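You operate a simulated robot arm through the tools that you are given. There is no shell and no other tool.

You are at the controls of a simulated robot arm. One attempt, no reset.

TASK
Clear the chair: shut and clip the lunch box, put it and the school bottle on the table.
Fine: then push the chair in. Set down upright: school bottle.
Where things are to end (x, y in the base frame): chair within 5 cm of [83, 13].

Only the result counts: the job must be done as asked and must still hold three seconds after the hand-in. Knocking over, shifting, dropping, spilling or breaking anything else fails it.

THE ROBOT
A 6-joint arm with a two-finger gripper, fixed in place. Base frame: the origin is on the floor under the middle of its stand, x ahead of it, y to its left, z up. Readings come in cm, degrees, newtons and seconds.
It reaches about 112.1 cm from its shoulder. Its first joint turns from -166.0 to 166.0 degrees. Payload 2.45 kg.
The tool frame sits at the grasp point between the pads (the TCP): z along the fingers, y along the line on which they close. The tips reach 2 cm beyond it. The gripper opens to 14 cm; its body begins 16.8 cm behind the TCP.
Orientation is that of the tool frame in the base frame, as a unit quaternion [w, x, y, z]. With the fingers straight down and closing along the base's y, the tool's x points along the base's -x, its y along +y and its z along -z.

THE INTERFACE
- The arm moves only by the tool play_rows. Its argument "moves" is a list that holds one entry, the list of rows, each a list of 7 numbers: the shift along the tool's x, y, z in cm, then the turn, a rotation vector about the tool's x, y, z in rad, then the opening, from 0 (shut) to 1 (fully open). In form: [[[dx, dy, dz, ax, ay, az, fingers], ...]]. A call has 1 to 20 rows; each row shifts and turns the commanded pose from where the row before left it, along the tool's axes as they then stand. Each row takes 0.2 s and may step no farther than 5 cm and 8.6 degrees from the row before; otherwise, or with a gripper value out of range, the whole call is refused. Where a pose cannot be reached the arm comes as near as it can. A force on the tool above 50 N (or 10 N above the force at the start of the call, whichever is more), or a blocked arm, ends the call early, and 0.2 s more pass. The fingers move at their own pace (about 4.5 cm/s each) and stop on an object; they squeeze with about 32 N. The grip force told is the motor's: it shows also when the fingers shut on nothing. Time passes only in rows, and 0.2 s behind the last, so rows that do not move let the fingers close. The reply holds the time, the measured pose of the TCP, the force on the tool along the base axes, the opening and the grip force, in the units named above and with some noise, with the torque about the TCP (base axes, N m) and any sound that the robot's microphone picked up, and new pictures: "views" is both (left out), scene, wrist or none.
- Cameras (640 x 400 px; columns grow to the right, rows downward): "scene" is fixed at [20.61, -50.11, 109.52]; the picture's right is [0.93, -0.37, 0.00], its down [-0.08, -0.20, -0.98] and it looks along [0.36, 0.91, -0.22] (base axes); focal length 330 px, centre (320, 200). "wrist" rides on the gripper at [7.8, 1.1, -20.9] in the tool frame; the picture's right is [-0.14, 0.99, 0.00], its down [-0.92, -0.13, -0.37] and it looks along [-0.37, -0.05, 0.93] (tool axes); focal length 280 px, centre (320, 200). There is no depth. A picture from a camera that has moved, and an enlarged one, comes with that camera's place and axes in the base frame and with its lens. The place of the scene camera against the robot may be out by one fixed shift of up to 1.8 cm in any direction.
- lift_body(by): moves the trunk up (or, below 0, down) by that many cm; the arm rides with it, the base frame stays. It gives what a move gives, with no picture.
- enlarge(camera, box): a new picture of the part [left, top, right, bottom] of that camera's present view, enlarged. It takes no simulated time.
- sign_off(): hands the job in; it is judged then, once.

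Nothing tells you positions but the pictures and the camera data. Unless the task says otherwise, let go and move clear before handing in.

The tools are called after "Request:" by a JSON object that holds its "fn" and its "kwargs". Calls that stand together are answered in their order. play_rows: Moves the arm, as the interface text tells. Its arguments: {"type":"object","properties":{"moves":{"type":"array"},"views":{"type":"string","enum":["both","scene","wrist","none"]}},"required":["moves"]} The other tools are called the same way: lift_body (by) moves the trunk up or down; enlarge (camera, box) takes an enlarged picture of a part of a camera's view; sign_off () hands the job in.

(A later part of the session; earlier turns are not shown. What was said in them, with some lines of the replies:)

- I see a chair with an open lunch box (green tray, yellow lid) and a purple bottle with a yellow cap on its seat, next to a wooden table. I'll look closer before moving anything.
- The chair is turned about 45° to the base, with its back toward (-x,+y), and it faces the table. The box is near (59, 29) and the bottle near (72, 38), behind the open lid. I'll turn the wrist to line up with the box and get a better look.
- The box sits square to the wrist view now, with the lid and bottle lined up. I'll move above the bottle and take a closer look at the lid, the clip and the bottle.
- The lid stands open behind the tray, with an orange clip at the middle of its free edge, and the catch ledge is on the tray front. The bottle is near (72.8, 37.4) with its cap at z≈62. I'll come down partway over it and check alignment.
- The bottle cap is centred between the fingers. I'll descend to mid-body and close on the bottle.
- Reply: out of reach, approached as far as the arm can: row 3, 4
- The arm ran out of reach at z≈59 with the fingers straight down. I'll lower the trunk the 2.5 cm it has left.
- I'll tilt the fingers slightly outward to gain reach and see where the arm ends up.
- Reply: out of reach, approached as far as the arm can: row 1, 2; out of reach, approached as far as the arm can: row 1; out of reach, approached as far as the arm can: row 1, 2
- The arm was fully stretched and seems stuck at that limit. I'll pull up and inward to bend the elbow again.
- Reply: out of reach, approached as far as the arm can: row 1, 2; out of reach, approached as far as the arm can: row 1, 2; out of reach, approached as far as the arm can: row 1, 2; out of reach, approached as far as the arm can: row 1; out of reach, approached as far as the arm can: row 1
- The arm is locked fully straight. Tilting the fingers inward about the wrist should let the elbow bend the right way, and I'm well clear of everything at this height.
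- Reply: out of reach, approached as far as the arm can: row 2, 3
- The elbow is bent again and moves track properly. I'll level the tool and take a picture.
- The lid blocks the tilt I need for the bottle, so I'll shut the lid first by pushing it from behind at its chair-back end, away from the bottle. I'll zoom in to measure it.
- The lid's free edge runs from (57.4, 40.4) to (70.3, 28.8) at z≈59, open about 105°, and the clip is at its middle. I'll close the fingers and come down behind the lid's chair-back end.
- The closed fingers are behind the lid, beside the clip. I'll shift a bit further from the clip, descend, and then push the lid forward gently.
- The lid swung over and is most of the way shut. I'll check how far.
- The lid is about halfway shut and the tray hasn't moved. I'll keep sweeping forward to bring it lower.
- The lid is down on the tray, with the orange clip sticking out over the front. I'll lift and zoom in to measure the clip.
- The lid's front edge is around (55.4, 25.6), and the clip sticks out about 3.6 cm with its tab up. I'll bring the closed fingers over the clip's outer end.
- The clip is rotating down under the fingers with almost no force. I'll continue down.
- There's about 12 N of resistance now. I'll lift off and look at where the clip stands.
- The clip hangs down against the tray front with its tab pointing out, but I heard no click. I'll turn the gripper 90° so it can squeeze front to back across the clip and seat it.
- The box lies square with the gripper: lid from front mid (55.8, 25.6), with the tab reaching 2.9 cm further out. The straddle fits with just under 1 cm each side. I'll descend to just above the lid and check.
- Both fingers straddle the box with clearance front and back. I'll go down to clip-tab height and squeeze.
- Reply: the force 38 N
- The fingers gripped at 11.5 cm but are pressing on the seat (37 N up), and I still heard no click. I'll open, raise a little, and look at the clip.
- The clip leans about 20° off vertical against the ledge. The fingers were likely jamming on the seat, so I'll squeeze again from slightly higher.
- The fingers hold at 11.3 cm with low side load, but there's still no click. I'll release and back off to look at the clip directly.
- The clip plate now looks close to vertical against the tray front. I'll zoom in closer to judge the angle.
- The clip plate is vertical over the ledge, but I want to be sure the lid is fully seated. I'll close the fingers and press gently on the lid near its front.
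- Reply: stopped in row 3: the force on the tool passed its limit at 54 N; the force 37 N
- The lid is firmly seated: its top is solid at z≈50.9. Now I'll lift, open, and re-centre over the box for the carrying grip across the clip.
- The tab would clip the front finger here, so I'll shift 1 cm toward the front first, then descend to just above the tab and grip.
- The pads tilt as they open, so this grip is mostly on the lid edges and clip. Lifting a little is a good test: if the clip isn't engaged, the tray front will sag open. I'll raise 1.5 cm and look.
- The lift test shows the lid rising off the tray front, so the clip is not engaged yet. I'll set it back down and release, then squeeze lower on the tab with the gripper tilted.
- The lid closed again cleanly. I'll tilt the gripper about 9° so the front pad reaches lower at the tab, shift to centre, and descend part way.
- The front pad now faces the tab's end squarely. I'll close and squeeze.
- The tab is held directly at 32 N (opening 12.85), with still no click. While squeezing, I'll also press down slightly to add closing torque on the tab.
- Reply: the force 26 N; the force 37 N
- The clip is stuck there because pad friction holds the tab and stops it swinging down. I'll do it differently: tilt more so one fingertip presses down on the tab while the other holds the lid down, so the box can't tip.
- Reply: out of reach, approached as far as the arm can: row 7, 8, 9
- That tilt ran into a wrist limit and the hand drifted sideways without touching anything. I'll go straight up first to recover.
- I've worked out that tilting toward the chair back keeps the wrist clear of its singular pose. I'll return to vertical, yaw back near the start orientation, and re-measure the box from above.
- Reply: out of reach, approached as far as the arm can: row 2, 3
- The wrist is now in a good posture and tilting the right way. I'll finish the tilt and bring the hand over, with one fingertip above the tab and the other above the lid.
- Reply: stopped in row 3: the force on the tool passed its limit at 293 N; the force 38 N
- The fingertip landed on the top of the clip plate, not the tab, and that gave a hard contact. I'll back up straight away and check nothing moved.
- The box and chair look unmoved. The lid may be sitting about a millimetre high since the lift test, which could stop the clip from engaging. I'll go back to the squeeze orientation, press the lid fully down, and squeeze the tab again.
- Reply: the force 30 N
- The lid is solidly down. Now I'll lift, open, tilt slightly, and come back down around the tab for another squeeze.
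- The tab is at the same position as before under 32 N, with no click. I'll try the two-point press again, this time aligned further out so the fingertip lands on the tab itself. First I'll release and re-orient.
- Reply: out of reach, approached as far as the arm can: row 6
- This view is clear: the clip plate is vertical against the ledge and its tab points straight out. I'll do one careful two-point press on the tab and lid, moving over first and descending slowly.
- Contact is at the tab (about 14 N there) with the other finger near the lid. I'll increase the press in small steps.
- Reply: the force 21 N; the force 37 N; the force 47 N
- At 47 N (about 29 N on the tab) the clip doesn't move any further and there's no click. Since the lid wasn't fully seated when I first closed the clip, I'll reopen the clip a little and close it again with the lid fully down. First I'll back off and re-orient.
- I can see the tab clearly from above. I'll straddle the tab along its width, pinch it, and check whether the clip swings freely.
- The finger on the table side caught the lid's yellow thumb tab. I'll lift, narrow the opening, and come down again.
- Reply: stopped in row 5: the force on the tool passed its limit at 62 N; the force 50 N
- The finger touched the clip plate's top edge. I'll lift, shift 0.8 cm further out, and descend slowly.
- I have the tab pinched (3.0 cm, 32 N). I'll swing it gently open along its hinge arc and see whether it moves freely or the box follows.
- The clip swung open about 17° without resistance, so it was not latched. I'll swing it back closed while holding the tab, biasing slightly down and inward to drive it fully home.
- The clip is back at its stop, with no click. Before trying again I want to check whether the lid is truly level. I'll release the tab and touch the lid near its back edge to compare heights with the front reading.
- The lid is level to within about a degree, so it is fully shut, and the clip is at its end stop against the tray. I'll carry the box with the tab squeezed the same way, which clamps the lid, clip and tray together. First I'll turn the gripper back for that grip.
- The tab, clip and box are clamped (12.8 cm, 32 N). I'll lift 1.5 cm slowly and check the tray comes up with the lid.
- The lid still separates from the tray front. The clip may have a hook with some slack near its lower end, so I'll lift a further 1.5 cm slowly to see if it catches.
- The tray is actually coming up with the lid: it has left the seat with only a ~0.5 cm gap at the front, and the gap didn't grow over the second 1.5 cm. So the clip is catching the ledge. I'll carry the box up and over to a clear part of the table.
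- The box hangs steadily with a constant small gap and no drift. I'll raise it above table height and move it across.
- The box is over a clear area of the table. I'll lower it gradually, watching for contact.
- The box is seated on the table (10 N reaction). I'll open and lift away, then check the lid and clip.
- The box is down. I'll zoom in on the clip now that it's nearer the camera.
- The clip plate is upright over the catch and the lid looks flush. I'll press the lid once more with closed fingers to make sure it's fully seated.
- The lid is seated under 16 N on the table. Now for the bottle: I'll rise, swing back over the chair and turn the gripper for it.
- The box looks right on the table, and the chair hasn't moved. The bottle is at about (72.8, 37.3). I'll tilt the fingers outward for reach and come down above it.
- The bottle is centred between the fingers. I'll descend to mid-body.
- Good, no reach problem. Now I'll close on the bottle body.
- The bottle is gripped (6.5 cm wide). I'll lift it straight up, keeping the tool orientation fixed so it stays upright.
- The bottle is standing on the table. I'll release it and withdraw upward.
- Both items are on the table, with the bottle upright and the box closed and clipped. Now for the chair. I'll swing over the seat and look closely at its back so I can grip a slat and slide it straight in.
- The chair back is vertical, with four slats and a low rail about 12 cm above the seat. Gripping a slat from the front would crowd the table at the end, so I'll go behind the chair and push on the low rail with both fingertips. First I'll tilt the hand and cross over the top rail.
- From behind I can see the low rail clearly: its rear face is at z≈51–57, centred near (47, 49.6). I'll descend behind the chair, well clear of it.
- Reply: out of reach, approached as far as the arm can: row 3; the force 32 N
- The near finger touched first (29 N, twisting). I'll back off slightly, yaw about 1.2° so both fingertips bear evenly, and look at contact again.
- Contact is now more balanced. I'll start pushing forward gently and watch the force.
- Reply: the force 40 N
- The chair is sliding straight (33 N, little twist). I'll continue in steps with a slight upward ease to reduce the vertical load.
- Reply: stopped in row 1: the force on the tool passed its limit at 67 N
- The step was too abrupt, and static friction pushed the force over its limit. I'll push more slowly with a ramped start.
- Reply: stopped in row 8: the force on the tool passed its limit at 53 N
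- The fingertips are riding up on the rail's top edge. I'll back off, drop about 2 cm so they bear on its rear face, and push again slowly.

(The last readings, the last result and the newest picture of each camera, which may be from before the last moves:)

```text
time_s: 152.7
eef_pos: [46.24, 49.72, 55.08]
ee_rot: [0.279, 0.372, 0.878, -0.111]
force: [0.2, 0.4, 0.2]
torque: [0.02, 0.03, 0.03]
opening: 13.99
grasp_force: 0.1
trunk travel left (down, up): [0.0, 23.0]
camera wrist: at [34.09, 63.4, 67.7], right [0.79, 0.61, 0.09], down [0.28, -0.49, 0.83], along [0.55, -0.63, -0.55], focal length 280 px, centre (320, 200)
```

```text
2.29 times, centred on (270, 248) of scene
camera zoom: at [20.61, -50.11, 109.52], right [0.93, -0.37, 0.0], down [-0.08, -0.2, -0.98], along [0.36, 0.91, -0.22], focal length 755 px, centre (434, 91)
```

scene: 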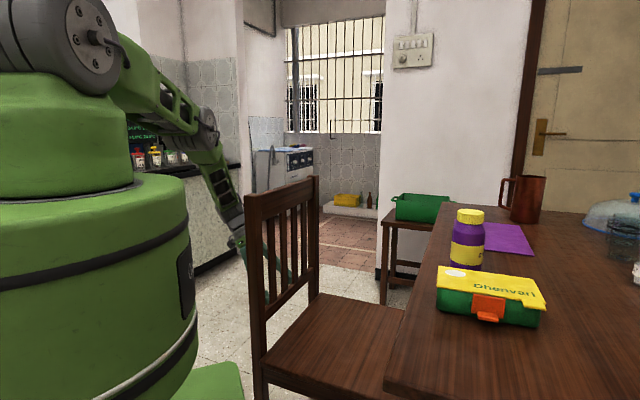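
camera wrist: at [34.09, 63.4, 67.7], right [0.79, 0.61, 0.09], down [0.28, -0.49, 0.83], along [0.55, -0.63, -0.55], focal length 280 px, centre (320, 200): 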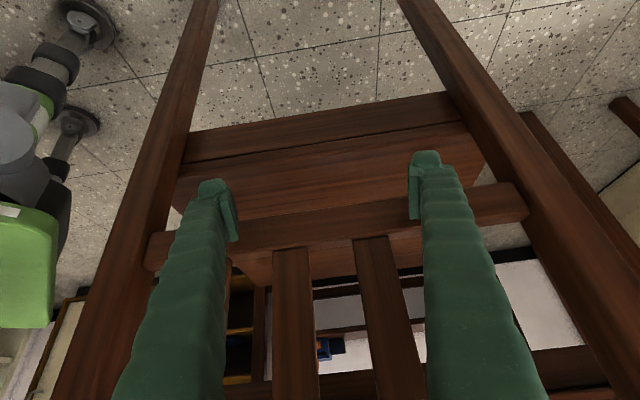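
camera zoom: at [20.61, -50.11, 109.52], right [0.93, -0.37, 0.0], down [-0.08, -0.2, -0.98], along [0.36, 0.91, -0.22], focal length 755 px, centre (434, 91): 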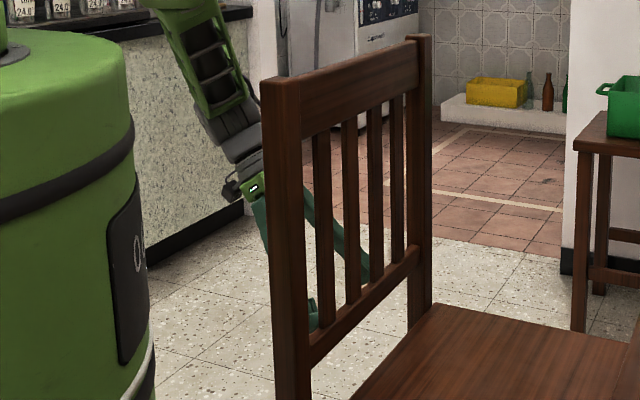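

The rail push is partly tipping the chair (rear lifting against the fingers), so I should push lower. The seat's rear apron, z≈40–45, is a better place. I'll reduce the tilt so I can reach down there.

Request:
{"fn": "play_rows", "kwargs": {"moves": [[[0.82, 0, -0.58, 0, 0, 0, 1], [0, 0, 0, 0, 0.13, 0, 1], [0, 0, 0, 0, 0.13, 0, 1]]], "views": "wrist"}}

```text
time_s: 153.5
eef_pos: [45.59, 50.57, 55.09]
ee_rot: [0.162, 0.383, 0.907, -0.061]
force: [0.5, 0.4, 0.3]
torque: [0.03, 0.04, 0.03]
opening: 13.99
grasp_force: 0.0
trunk travel left (down, up): [0.0, 23.0]
camera wrist: at [36.04, 61.32, 72.03], right [0.8, 0.6, 0.06], down [0.42, -0.62, 0.66], along [0.43, -0.5, -0.75], focal length 280 px, centre (320, 200)
```

wrist: 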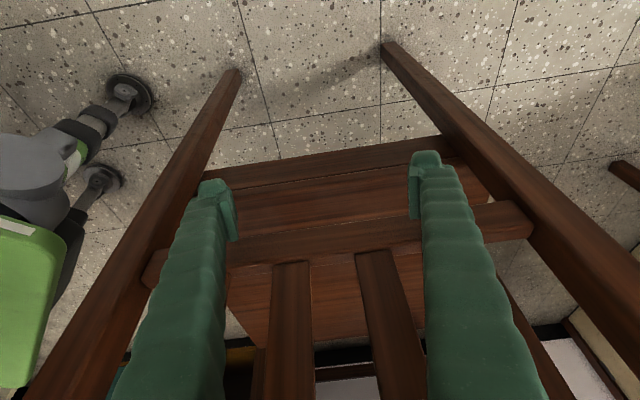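

Request:
{"fn": "play_rows", "kwargs": {"moves": [[[1.013, -0.04, 2.79, 0, 0, 0, 1], [1.013, -0.04, 2.79, 0, 0, 0, 1], [1.013, -0.04, 2.79, 0, 0, 0, 1], [1.013, -0.04, 2.79, 0, 0, 0, 1]]], "views": "both"}}

Request:
{"fn": "enlarge", "kwargs": {"camera": "scene", "box": [200, 200, 340, 400]}}

```text
time_s: 154.5
eef_pos: [45.57, 50.45, 43.25]
ee_rot: [0.163, 0.383, 0.907, -0.061]
force: [0.7, 0.2, -0.7]
torque: [-0.02, 0.04, -0.03]
opening: 13.98
grasp_force: 0.0
trunk travel left (down, up): [0.0, 23.0]
camera wrist: at [36.03, 61.32, 60.2], right [0.8, 0.6, 0.06], down [0.42, -0.62, 0.66], along [0.43, -0.5, -0.75], focal length 280 px, centre (320, 200)
```

scene: 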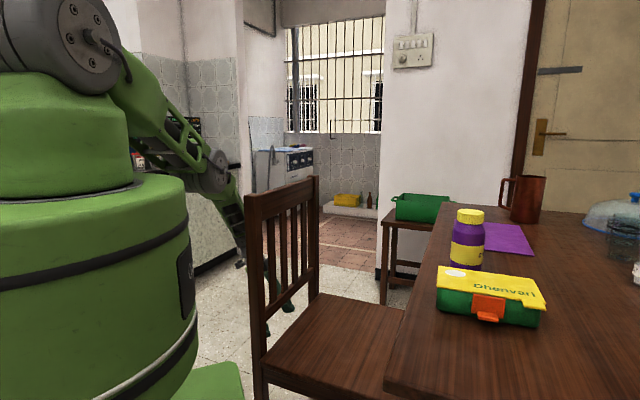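
wrist: 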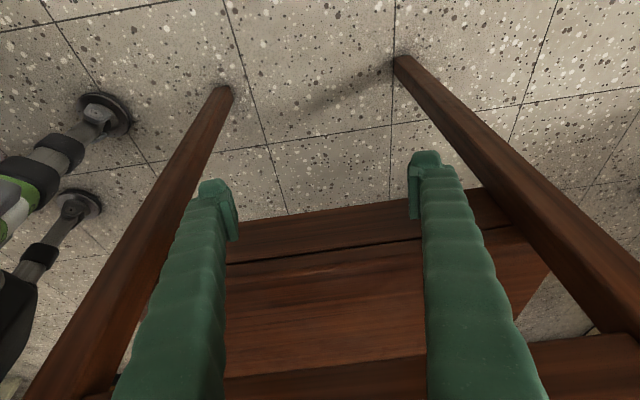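

```text
2.00 times, centred on (270, 300) of scene
camera zoom: at [20.61, -50.11, 109.52], right [0.93, -0.37, 0.0], down [-0.08, -0.2, -0.98], along [0.36, 0.91, -0.22], focal length 660 px, centre (420, 0)
```

zoom: 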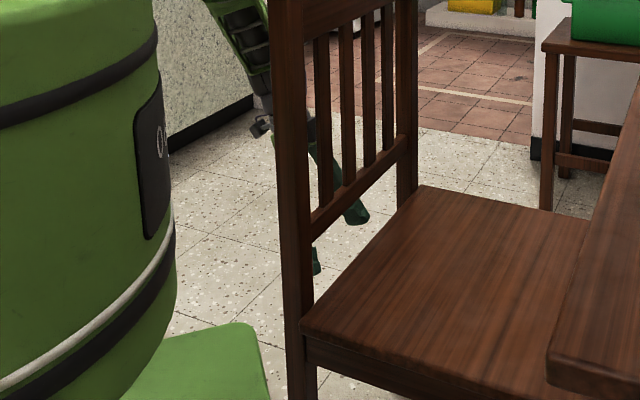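

Request:
{"fn": "play_rows", "kwargs": {"moves": [[[-0.94, 0.01, 0.34, 0, 0, 0, 1], [-0.94, 0.01, 0.34, 0, 0, 0, 1], [-0.28, 0, 0.1, 0, 0, 0, 1], [-0.19, 0, 0.07, 0, 0, 0, 1], [-0.19, 0, 0.07, 0, 0, 0, 1], [-0.19, 0, 0.07, 0, 0, 0, 1]]], "views": "wrist"}}

```text
time_s: 155.9
eef_pos: [47.51, 48.28, 43.24]
ee_rot: [0.162, 0.382, 0.908, -0.061]
force: [0.5, 0.1, 0.4]
torque: [0.0, -0.01, 0.01]
opening: 13.99
grasp_force: 0.0
trunk travel left (down, up): [0.0, 23.0]
camera wrist: at [38.11, 59.22, 60.15], right [0.8, 0.6, 0.06], down [0.42, -0.62, 0.66], along [0.43, -0.5, -0.75], focal length 280 px, centre (320, 200)
```

wrist: 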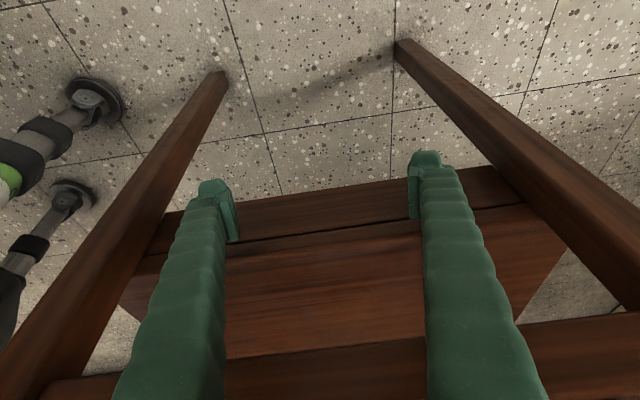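

Request:
{"fn": "play_rows", "kwargs": {"moves": [[[-0.19, 0, 0.07, 0, 0, 0, 1], [-0.19, 0, 0.07, 0, 0, 0, 1], [-0.19, 0, 0.07, 0, 0, 0, 1], [-0.19, 0, 0.07, 0, 0, 0, 1]]], "views": "none"}}

```text
time_s: 156.9
eef_pos: [48.12, 47.78, 43.11]
ee_rot: [0.163, 0.383, 0.907, -0.061]
force: [0.2, -0.4, -0.3]
torque: [-0.01, 0.02, 0.02]
opening: 14.01
grasp_force: 0.0
trunk travel left (down, up): [0.0, 23.0]
```

Request:
{"fn": "play_rows", "kwargs": {"moves": [[[-0.19, 0, 0.07, 0, 0, 0, 1], [-0.19, 0, 0.07, 0, 0, 0, 1], [-0.19, 0, 0.07, 0, 0, 0, 1], [-0.19, 0, 0.07, 0, 0, 0, 1], [-0.19, 0, 0.07, 0, 0, 0, 1]]], "views": "wrist"}}

Request:
{"fn": "enlarge", "kwargs": {"camera": "wrist", "box": [160, 100, 500, 300]}}

```text
time_s: 158.1
eef_pos: [48.8, 47.09, 43.26]
ee_rot: [0.162, 0.383, 0.907, -0.06]
force: [-4.6, 4.1, 0.3]
torque: [0.04, -0.02, 0.48]
opening: 13.96
grasp_force: 0.0
trunk travel left (down, up): [0.0, 23.0]
camera wrist: at [39.3, 57.97, 60.17], right [0.8, 0.6, 0.06], down [0.42, -0.62, 0.66], along [0.43, -0.5, -0.75], focal length 280 px, centre (320, 200)
```

wrist: 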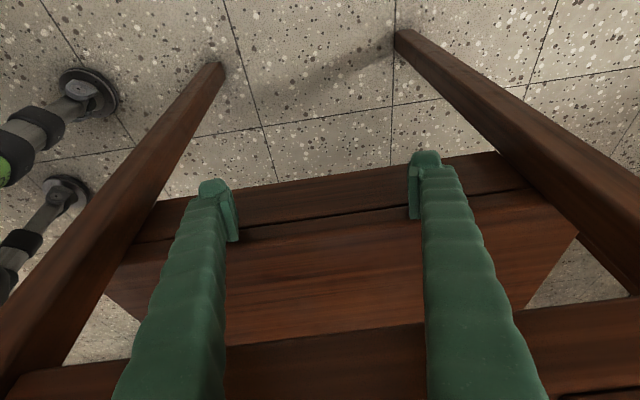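

```text
1.88 times, centred on (330, 200) of wrist
camera zoom: at [39.3, 57.97, 60.17], right [0.8, 0.6, 0.06], down [0.42, -0.62, 0.66], along [0.43, -0.5, -0.75], focal length 528 px, centre (301, 200)
```

zoom: 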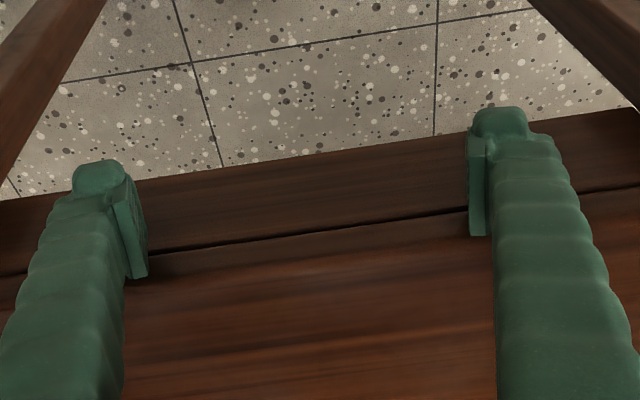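

Contact is on the apron, far finger first, which will square the chair up. I'll push slowly.

Request:
{"fn": "play_rows", "kwargs": {"moves": [[[-0.14, 0, 0.05, 0, 0, 0, 1], [-0.14, 0, 0.05, 0, 0, 0, 1], [-0.14, 0, 0.05, 0, 0, 0, 1], [-0.19, 0, 0.07, 0, 0, 0, 1], [-0.19, 0, 0.07, 0, 0, 0, 1], [-0.19, 0, 0.07, 0, 0, 0, 1], [-0.19, 0, 0.07, 0, 0, 0, 1], [-0.19, 0, 0.07, 0, 0, 0, 1], [-0.19, 0, 0.07, 0, 0, 0, 1], [-0.19, 0, 0.07, 0, 0, 0, 1]]], "views": "none"}}

```text
time_s: 160.3
eef_pos: [50.07, 45.73, 43.29]
ee_rot: [0.162, 0.384, 0.907, -0.062]
force: [-17.7, 16.3, 5.1]
torque: [-0.01, -0.25, 0.24]
opening: 14.02
grasp_force: 0.1
trunk travel left (down, up): [0.0, 23.0]
```

The chair slides at about 24 N with both fingers bearing and little vertical load. I'll continue.

Request:
{"fn": "play_rows", "kwargs": {"moves": [[[-0.19, 0, 0.07, 0, 0, 0, 1], [-0.24, 0, 0.085, 0, 0, 0, 1], [-0.24, 0, 0.085, 0, 0, 0, 1], [-0.28, 0, 0.1, 0, 0, 0, 1], [-0.28, 0, 0.1, 0, 0, 0, 1], [-0.28, 0, 0.1, 0, 0, 0, 1], [-0.28, 0, 0.1, 0, 0, 0, 1], [-0.28, 0, 0.1, 0, 0, 0, 1], [-0.28, 0, 0.1, 0, 0, 0, 1], [-0.28, 0, 0.1, 0, 0, 0, 1], [-0.28, 0, 0.1, 0, 0, 0, 1], [-0.28, 0, 0.1, 0, 0, 0, 1], [-0.28, 0, 0.1, 0, 0, 0, 1], [-0.28, 0, 0.1, 0, 0, 0, 1], [-0.28, 0, 0.1, 0, 0, 0, 1]]], "views": "both"}}

```text
time_s: 163.5
eef_pos: [53.17, 42.68, 43.13]
ee_rot: [0.163, 0.382, 0.907, -0.061]
force: [-15.6, 16.9, 5.7]
torque: [-0.1, -0.16, 0.13]
opening: 14.0
grasp_force: 0.0
trunk travel left (down, up): [0.0, 23.0]
camera wrist: at [43.67, 53.5, 60.16], right [0.8, 0.6, 0.06], down [0.42, -0.62, 0.66], along [0.43, -0.5, -0.75], focal length 280 px, centre (320, 200)
```

scene: 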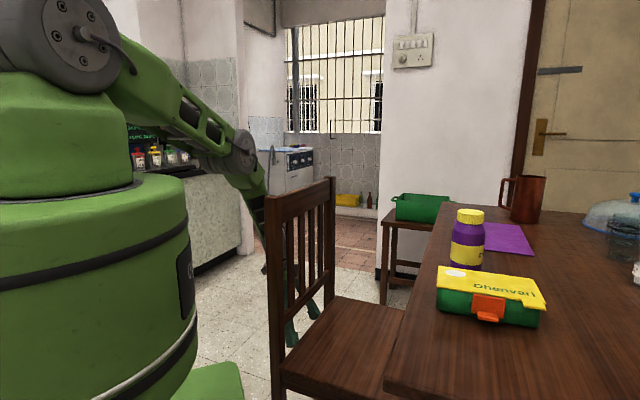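
wrist: 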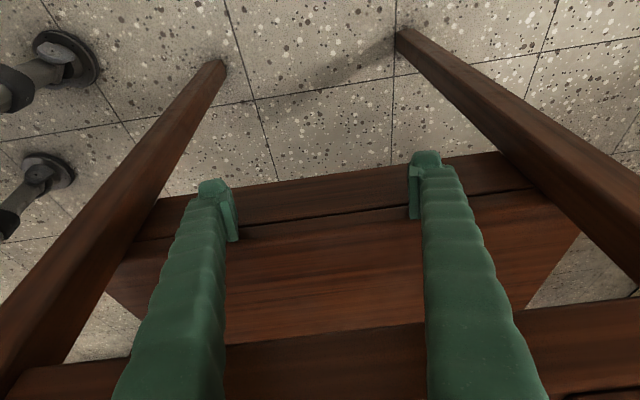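

The chair has moved about 10 cm and is tracking straight, so roughly 18 cm remain. I'll continue steadily.

Request:
{"fn": "play_rows", "kwargs": {"moves": [[[-0.24, 0, 0.085, 0, 0, 0, 1], [-0.28, 0, 0.1, 0, 0, 0, 1], [-0.3, 0, 0.11, 0, 0, 0, 1], [-0.3, 0, 0.11, 0, 0, 0, 1], [-0.33, 0, 0.12, 0, 0, 0, 1], [-0.33, 0, 0.12, 0, 0, 0, 1], [-0.33, 0, 0.12, 0, 0, 0, 1], [-0.33, 0, 0.12, 0, 0, 0, 1], [-0.33, 0, 0.12, 0, 0, 0, 1], [-0.33, 0, 0.12, 0, 0, 0, 1], [-0.33, 0, 0.12, 0, 0, 0, 1], [-0.33, 0, 0.12, 0, 0, 0, 1], [-0.33, 0, 0.12, 0, 0, 0, 1], [-0.33, 0, 0.12, 0, 0, 0, 1], [-0.33, 0, 0.12, 0, 0, 0, 1], [-0.33, 0, 0.12, 0, 0, 0, 1], [-0.33, 0, 0.12, 0, 0, 0, 1]]], "views": "scene"}}

```text
time_s: 167.1
eef_pos: [57.15, 38.51, 43.2]
ee_rot: [0.164, 0.383, 0.907, -0.062]
force: [-16.8, 15.4, 4.2]
torque: [-0.04, -0.2, 0.04]
opening: 14.0
grasp_force: 0.1
trunk travel left (down, up): [0.0, 23.0]
```

scene: 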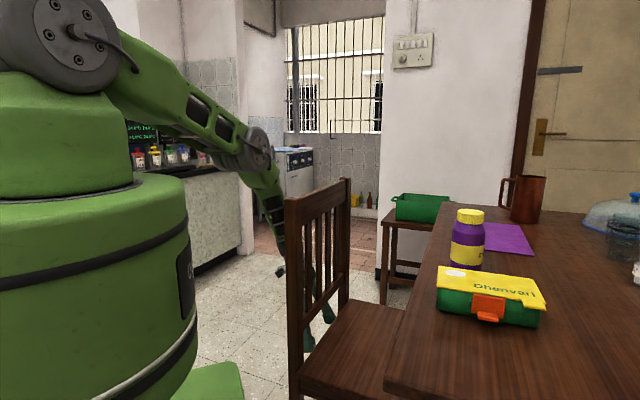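

Request:
{"fn": "play_rows", "kwargs": {"moves": [[[-0.28, 0, 0.1, 0, 0, 0, 1], [-0.33, 0, 0.12, 0, 0, 0, 1], [-0.33, 0, 0.12, 0, 0, 0, 1], [-0.33, 0, 0.12, 0, 0, 0, 1], [-0.33, 0, 0.12, 0, 0, 0, 1], [-0.33, 0, 0.12, 0, 0, 0, 1], [-0.33, 0, 0.12, 0, 0, 0, 1], [-0.33, 0, 0.12, 0, 0, 0, 1], [-0.33, 0, 0.12, 0, 0, 0, 1], [-0.33, 0, 0.12, 0, 0, 0, 1], [-0.33, 0, 0.12, 0, 0, 0, 1], [-0.33, 0, 0.12, 0, 0, 0, 1], [-0.33, 0, 0.12, 0, 0, 0, 1], [-0.33, 0, 0.12, 0, 0, 0, 1], [-0.33, 0, 0.12, 0, 0, 0, 1], [-0.33, 0, 0.12, 0, 0, 0, 1], [-0.33, 0, 0.12, 0, 0, 0, 1]]], "views": "both"}}

```text
time_s: 170.7
eef_pos: [61.26, 34.26, 43.23]
ee_rot: [0.164, 0.383, 0.907, -0.062]
force: [-15.3, 15.3, 3.8]
torque: [-0.2, 0.01, 0.02]
opening: 13.98
grasp_force: 0.0
trunk travel left (down, up): [0.0, 23.0]
camera wrist: at [51.8, 45.19, 60.17], right [0.8, 0.6, 0.06], down [0.42, -0.62, 0.66], along [0.43, -0.5, -0.75], focal length 280 px, centre (320, 200)
```

scene: 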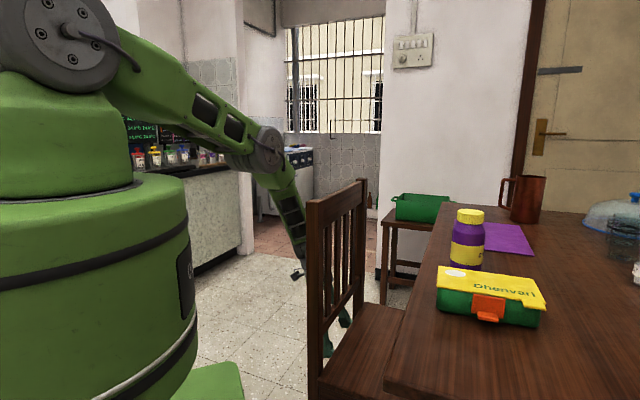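
wrist: 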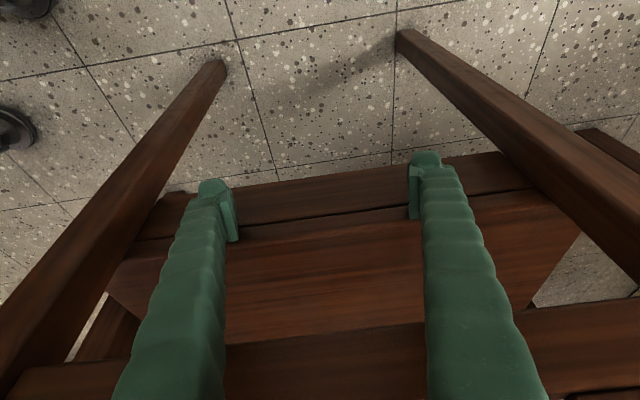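

Request:
{"fn": "play_rows", "kwargs": {"moves": [[[-0.28, 0, 0.1, 0, 0, 0, 1], [-0.33, 0, 0.12, 0, 0, 0, 1], [-0.33, 0, 0.12, 0, 0, 0, 1], [-0.33, 0, 0.12, 0, 0, 0, 1], [-0.33, 0, 0.12, 0, 0, 0, 1], [-0.33, 0, 0.12, 0, 0, 0, 1], [-0.33, 0, 0.12, 0, 0, 0, 1], [-0.33, 0, 0.12, 0, 0, 0, 1], [-0.33, 0, 0.12, 0, 0, 0, 1], [-0.33, 0, 0.12, 0, 0, 0, 1], [-0.33, 0, 0.12, 0, 0, 0, 1], [-0.33, 0, 0.12, 0, 0, 0, 1], [-0.33, 0, 0.12, 0, 0, 0, 1], [-0.33, 0, 0.12, 0, 0, 0, 1], [-0.33, 0, 0.12, 0, 0, 0, 1], [-0.33, 0, 0.12, 0, 0, 0, 1], [-0.28, 0, 0.1, 0, 0, 0, 1]]], "views": "both"}}

```text
time_s: 174.3
eef_pos: [65.4, 30.21, 43.27]
ee_rot: [0.162, 0.383, 0.907, -0.062]
force: [-17.0, 17.2, 4.8]
torque: [-0.11, -0.1, 0.03]
opening: 13.98
grasp_force: 0.0
trunk travel left (down, up): [0.0, 23.0]
camera wrist: at [55.86, 41.02, 60.18], right [0.8, 0.6, 0.06], down [0.42, -0.62, 0.66], along [0.43, -0.5, -0.75], focal length 280 px, centre (320, 200)
```

scene: 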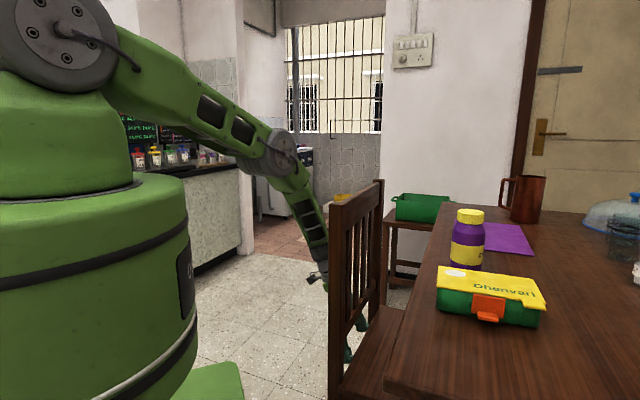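
wrist: 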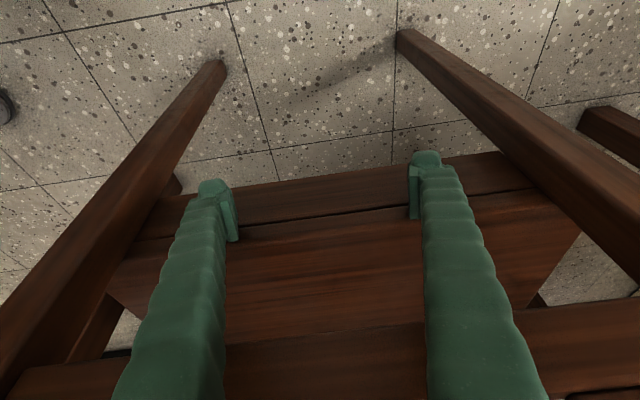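

The chair centre is now about (82.4, 13.7) by my estimate. One last small push, then I'll back away.

Request:
{"fn": "play_rows", "kwargs": {"moves": [[[-0.2, 0, 0.07, 0, 0, 0, 1], [-0.25, 0, 0.09, 0, 0, 0, 1], [-0.15, 0, 0.05, 0, 0, 0, 1], [0, 0, 0, 0, 0, 0, 1], [0.5, 0, -0.18, 0, 0, 0, 1], [1.88, 0, -0.68, 0, 0, 0, 1], [2.8, 0, -1.0, 0, 0, 0, 1], [2.8, 0, -1.0, 0, 0, 0, 1]]], "views": "both"}}

```text
time_s: 176.1
eef_pos: [59.9, 35.68, 43.1]
ee_rot: [0.163, 0.382, 0.908, -0.061]
force: [0.0, -0.8, -0.1]
torque: [0.03, -0.02, -0.01]
opening: 14.0
grasp_force: 0.2
trunk travel left (down, up): [0.0, 23.0]
camera wrist: at [50.37, 46.58, 60.07], right [0.8, 0.6, 0.06], down [0.42, -0.62, 0.66], along [0.43, -0.5, -0.75], focal length 280 px, centre (320, 200)
```

scene: 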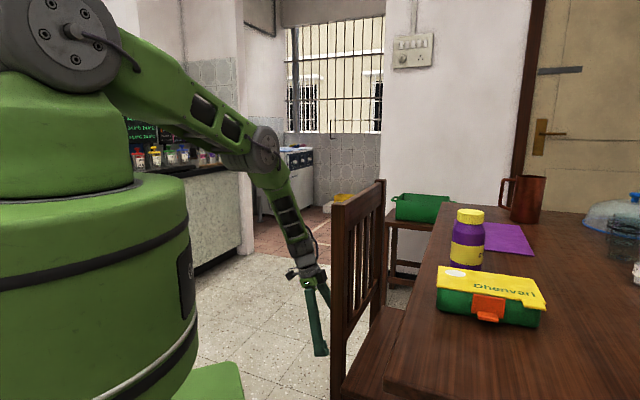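
wrist: 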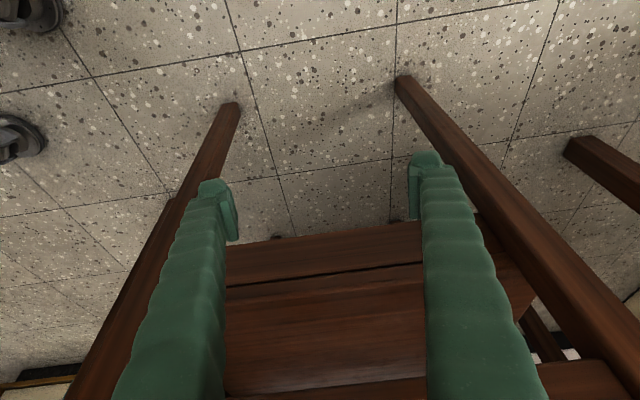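

I'm clear of the chair. I'll rise and check its position from above, along with the items on the table.

Request:
{"fn": "play_rows", "kwargs": {"moves": [[[1.88, 0, -0.68, 0, 0, 0, 1], [-1.5, 0.06, -4.13, 0, 0, 0, 1], [-1.5, 0.06, -4.13, 0, 0, 0, 1], [-1.5, 0.06, -4.13, 0, 0, 0, 1], [-1.5, 0.06, -4.13, 0, 0, 0, 1], [-1.5, 0.06, -4.13, 0, 0, 0, 1], [-1.5, 0.06, -4.13, 0, 0, 0, 1], [-1.5, 0.06, -4.13, 0, 0, 0, 1], [-1.5, 0.06, -4.13, 0, 0, 0, 1], [-1.5, 0.06, -4.13, 0, 0, 0, 1], [-1.5, 0.06, -4.13, 0, 0, 0, 1], [-1.5, 0.06, -4.13, 0, 0, 0, 1], [-1.5, 0.06, -4.13, 0, 0, 0, 1], [-1.5, 0.06, -4.13, 0, 0, 0, 1]]], "views": "both"}}

Request:
{"fn": "enlarge", "kwargs": {"camera": "scene", "box": [300, 160, 560, 400]}}

```text
time_s: 179.1
eef_pos: [58.57, 37.08, 100.28]
ee_rot: [0.162, 0.383, 0.907, -0.062]
force: [-0.2, 0.3, 0.1]
torque: [0.04, 0.01, 0.02]
opening: 14.01
grasp_force: 0.0
trunk travel left (down, up): [0.0, 23.0]
camera wrist: at [48.95, 48.03, 117.26], right [0.8, 0.6, 0.06], down [0.42, -0.62, 0.66], along [0.43, -0.5, -0.75], focal length 280 px, centre (320, 200)
```

scene: 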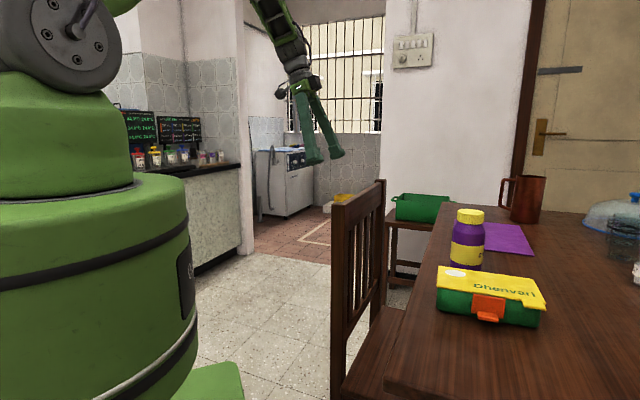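
wrist: 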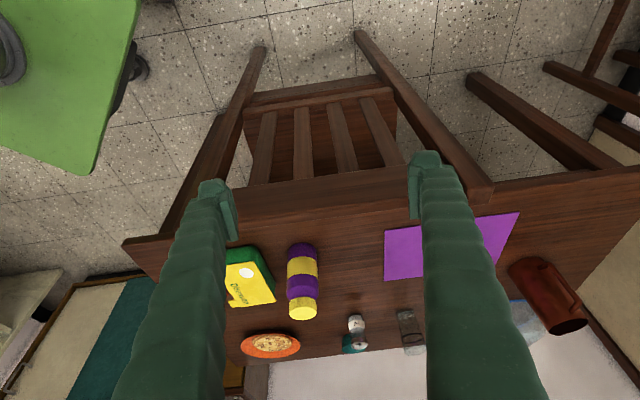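

```text
1.67 times, centred on (430, 280) of scene
camera zoom: at [20.61, -50.11, 109.52], right [0.93, -0.37, 0.0], down [-0.08, -0.2, -0.98], along [0.36, 0.91, -0.22], focal length 550 px, centre (137, 67)
```

zoom: 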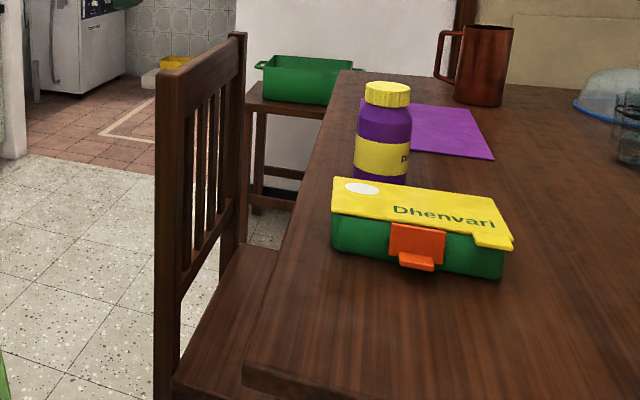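

The chair's rear feet are at about (52.7, 16.4) and (79.3, 42.7), which puts its centre near (82.3, 13.7), well within tolerance. I'll take a last close look at the box and bottle before handing in.

Request:
{"fn": "enlarge", "kwargs": {"camera": "scene", "box": [425, 200, 555, 330]}}

Request:
{"fn": "enlarge", "kwargs": {"camera": "scene", "box": [465, 280, 535, 330]}}

Request:
{"fn": "enlarge", "kwargs": {"camera": "wrist", "box": [120, 20, 520, 370]}}

```text
3.08 times, centred on (490, 265) of scene
camera zoom: at [20.61, -50.11, 109.52], right [0.93, -0.37, 0.0], down [-0.08, -0.2, -0.98], along [0.36, 0.91, -0.22], focal length 1016 px, centre (-203, 0)
```

zoom: 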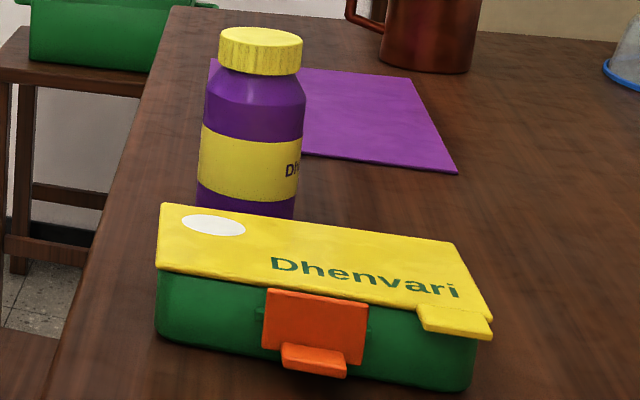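

```text
8.00 times, centred on (500, 305) of scene
camera zoom: at [20.61, -50.11, 109.52], right [0.93, -0.37, 0.0], down [-0.08, -0.2, -0.98], along [0.36, 0.91, -0.22], focal length 2642 px, centre (-1120, -640)
```

zoom: 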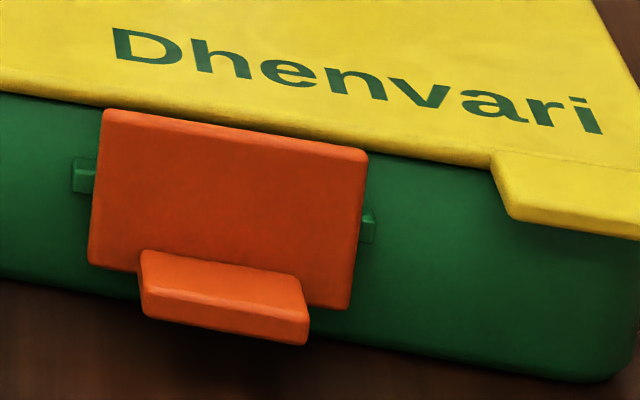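

```text
1.14 times, centred on (320, 195) of wrist
camera zoom: at [48.95, 48.03, 117.26], right [0.8, 0.6, 0.06], down [0.42, -0.62, 0.66], along [0.43, -0.5, -0.75], focal length 320 px, centre (320, 206)
```

zoom: 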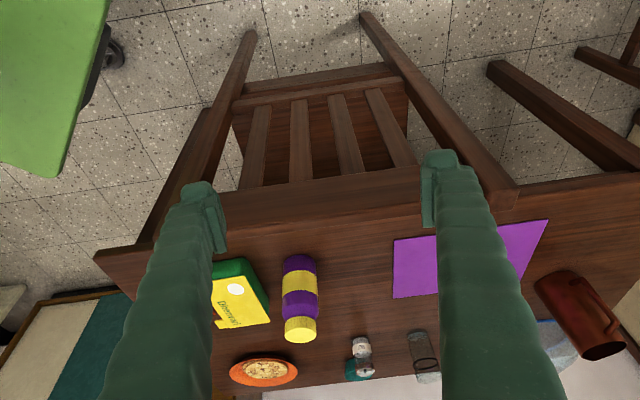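

The lid is shut with the clip folded fully over the catch, the bottle stands upright on the table, and the chair is pushed in. The arm is clear of everything, so I'm handing in.

One doubt remains: I never heard a click. The clip did carry the tray when I lifted the box by its lid and tab, with about half a centimetre of slack at the front.

Request:
{"fn": "sign_off", "kwargs": {}}

```text
The job is handed in.
```

The job is handed in: the lunch box and school bottle are on the table and the chair is pushed in. The one thing I couldn't confirm is that the clip fully latched.

- **Lunch box:** It is on the table with the lid shut; I pressed the lid down once it was there. The clip is folded down over its catch as far as it goes, but I never heard a click. When I lifted the box by its lid and clip, the tray came up with it, with about half a centimetre of slack at the front. I took that to mean the clip was holding.
- **Bottle:** It is standing upright on the table, between the lunch box and the purple mat.
- **Chair:** I slid it straight in. I estimate its centre at about (82.3, 13.7), roughly 1 cm from the target.

While working on the clip I hit the clip and lid hard once, with a 293 N spike on the tool. I saw no damage and nothing out of place afterwards. Nothing else on the table looks moved, and the arm is clear.
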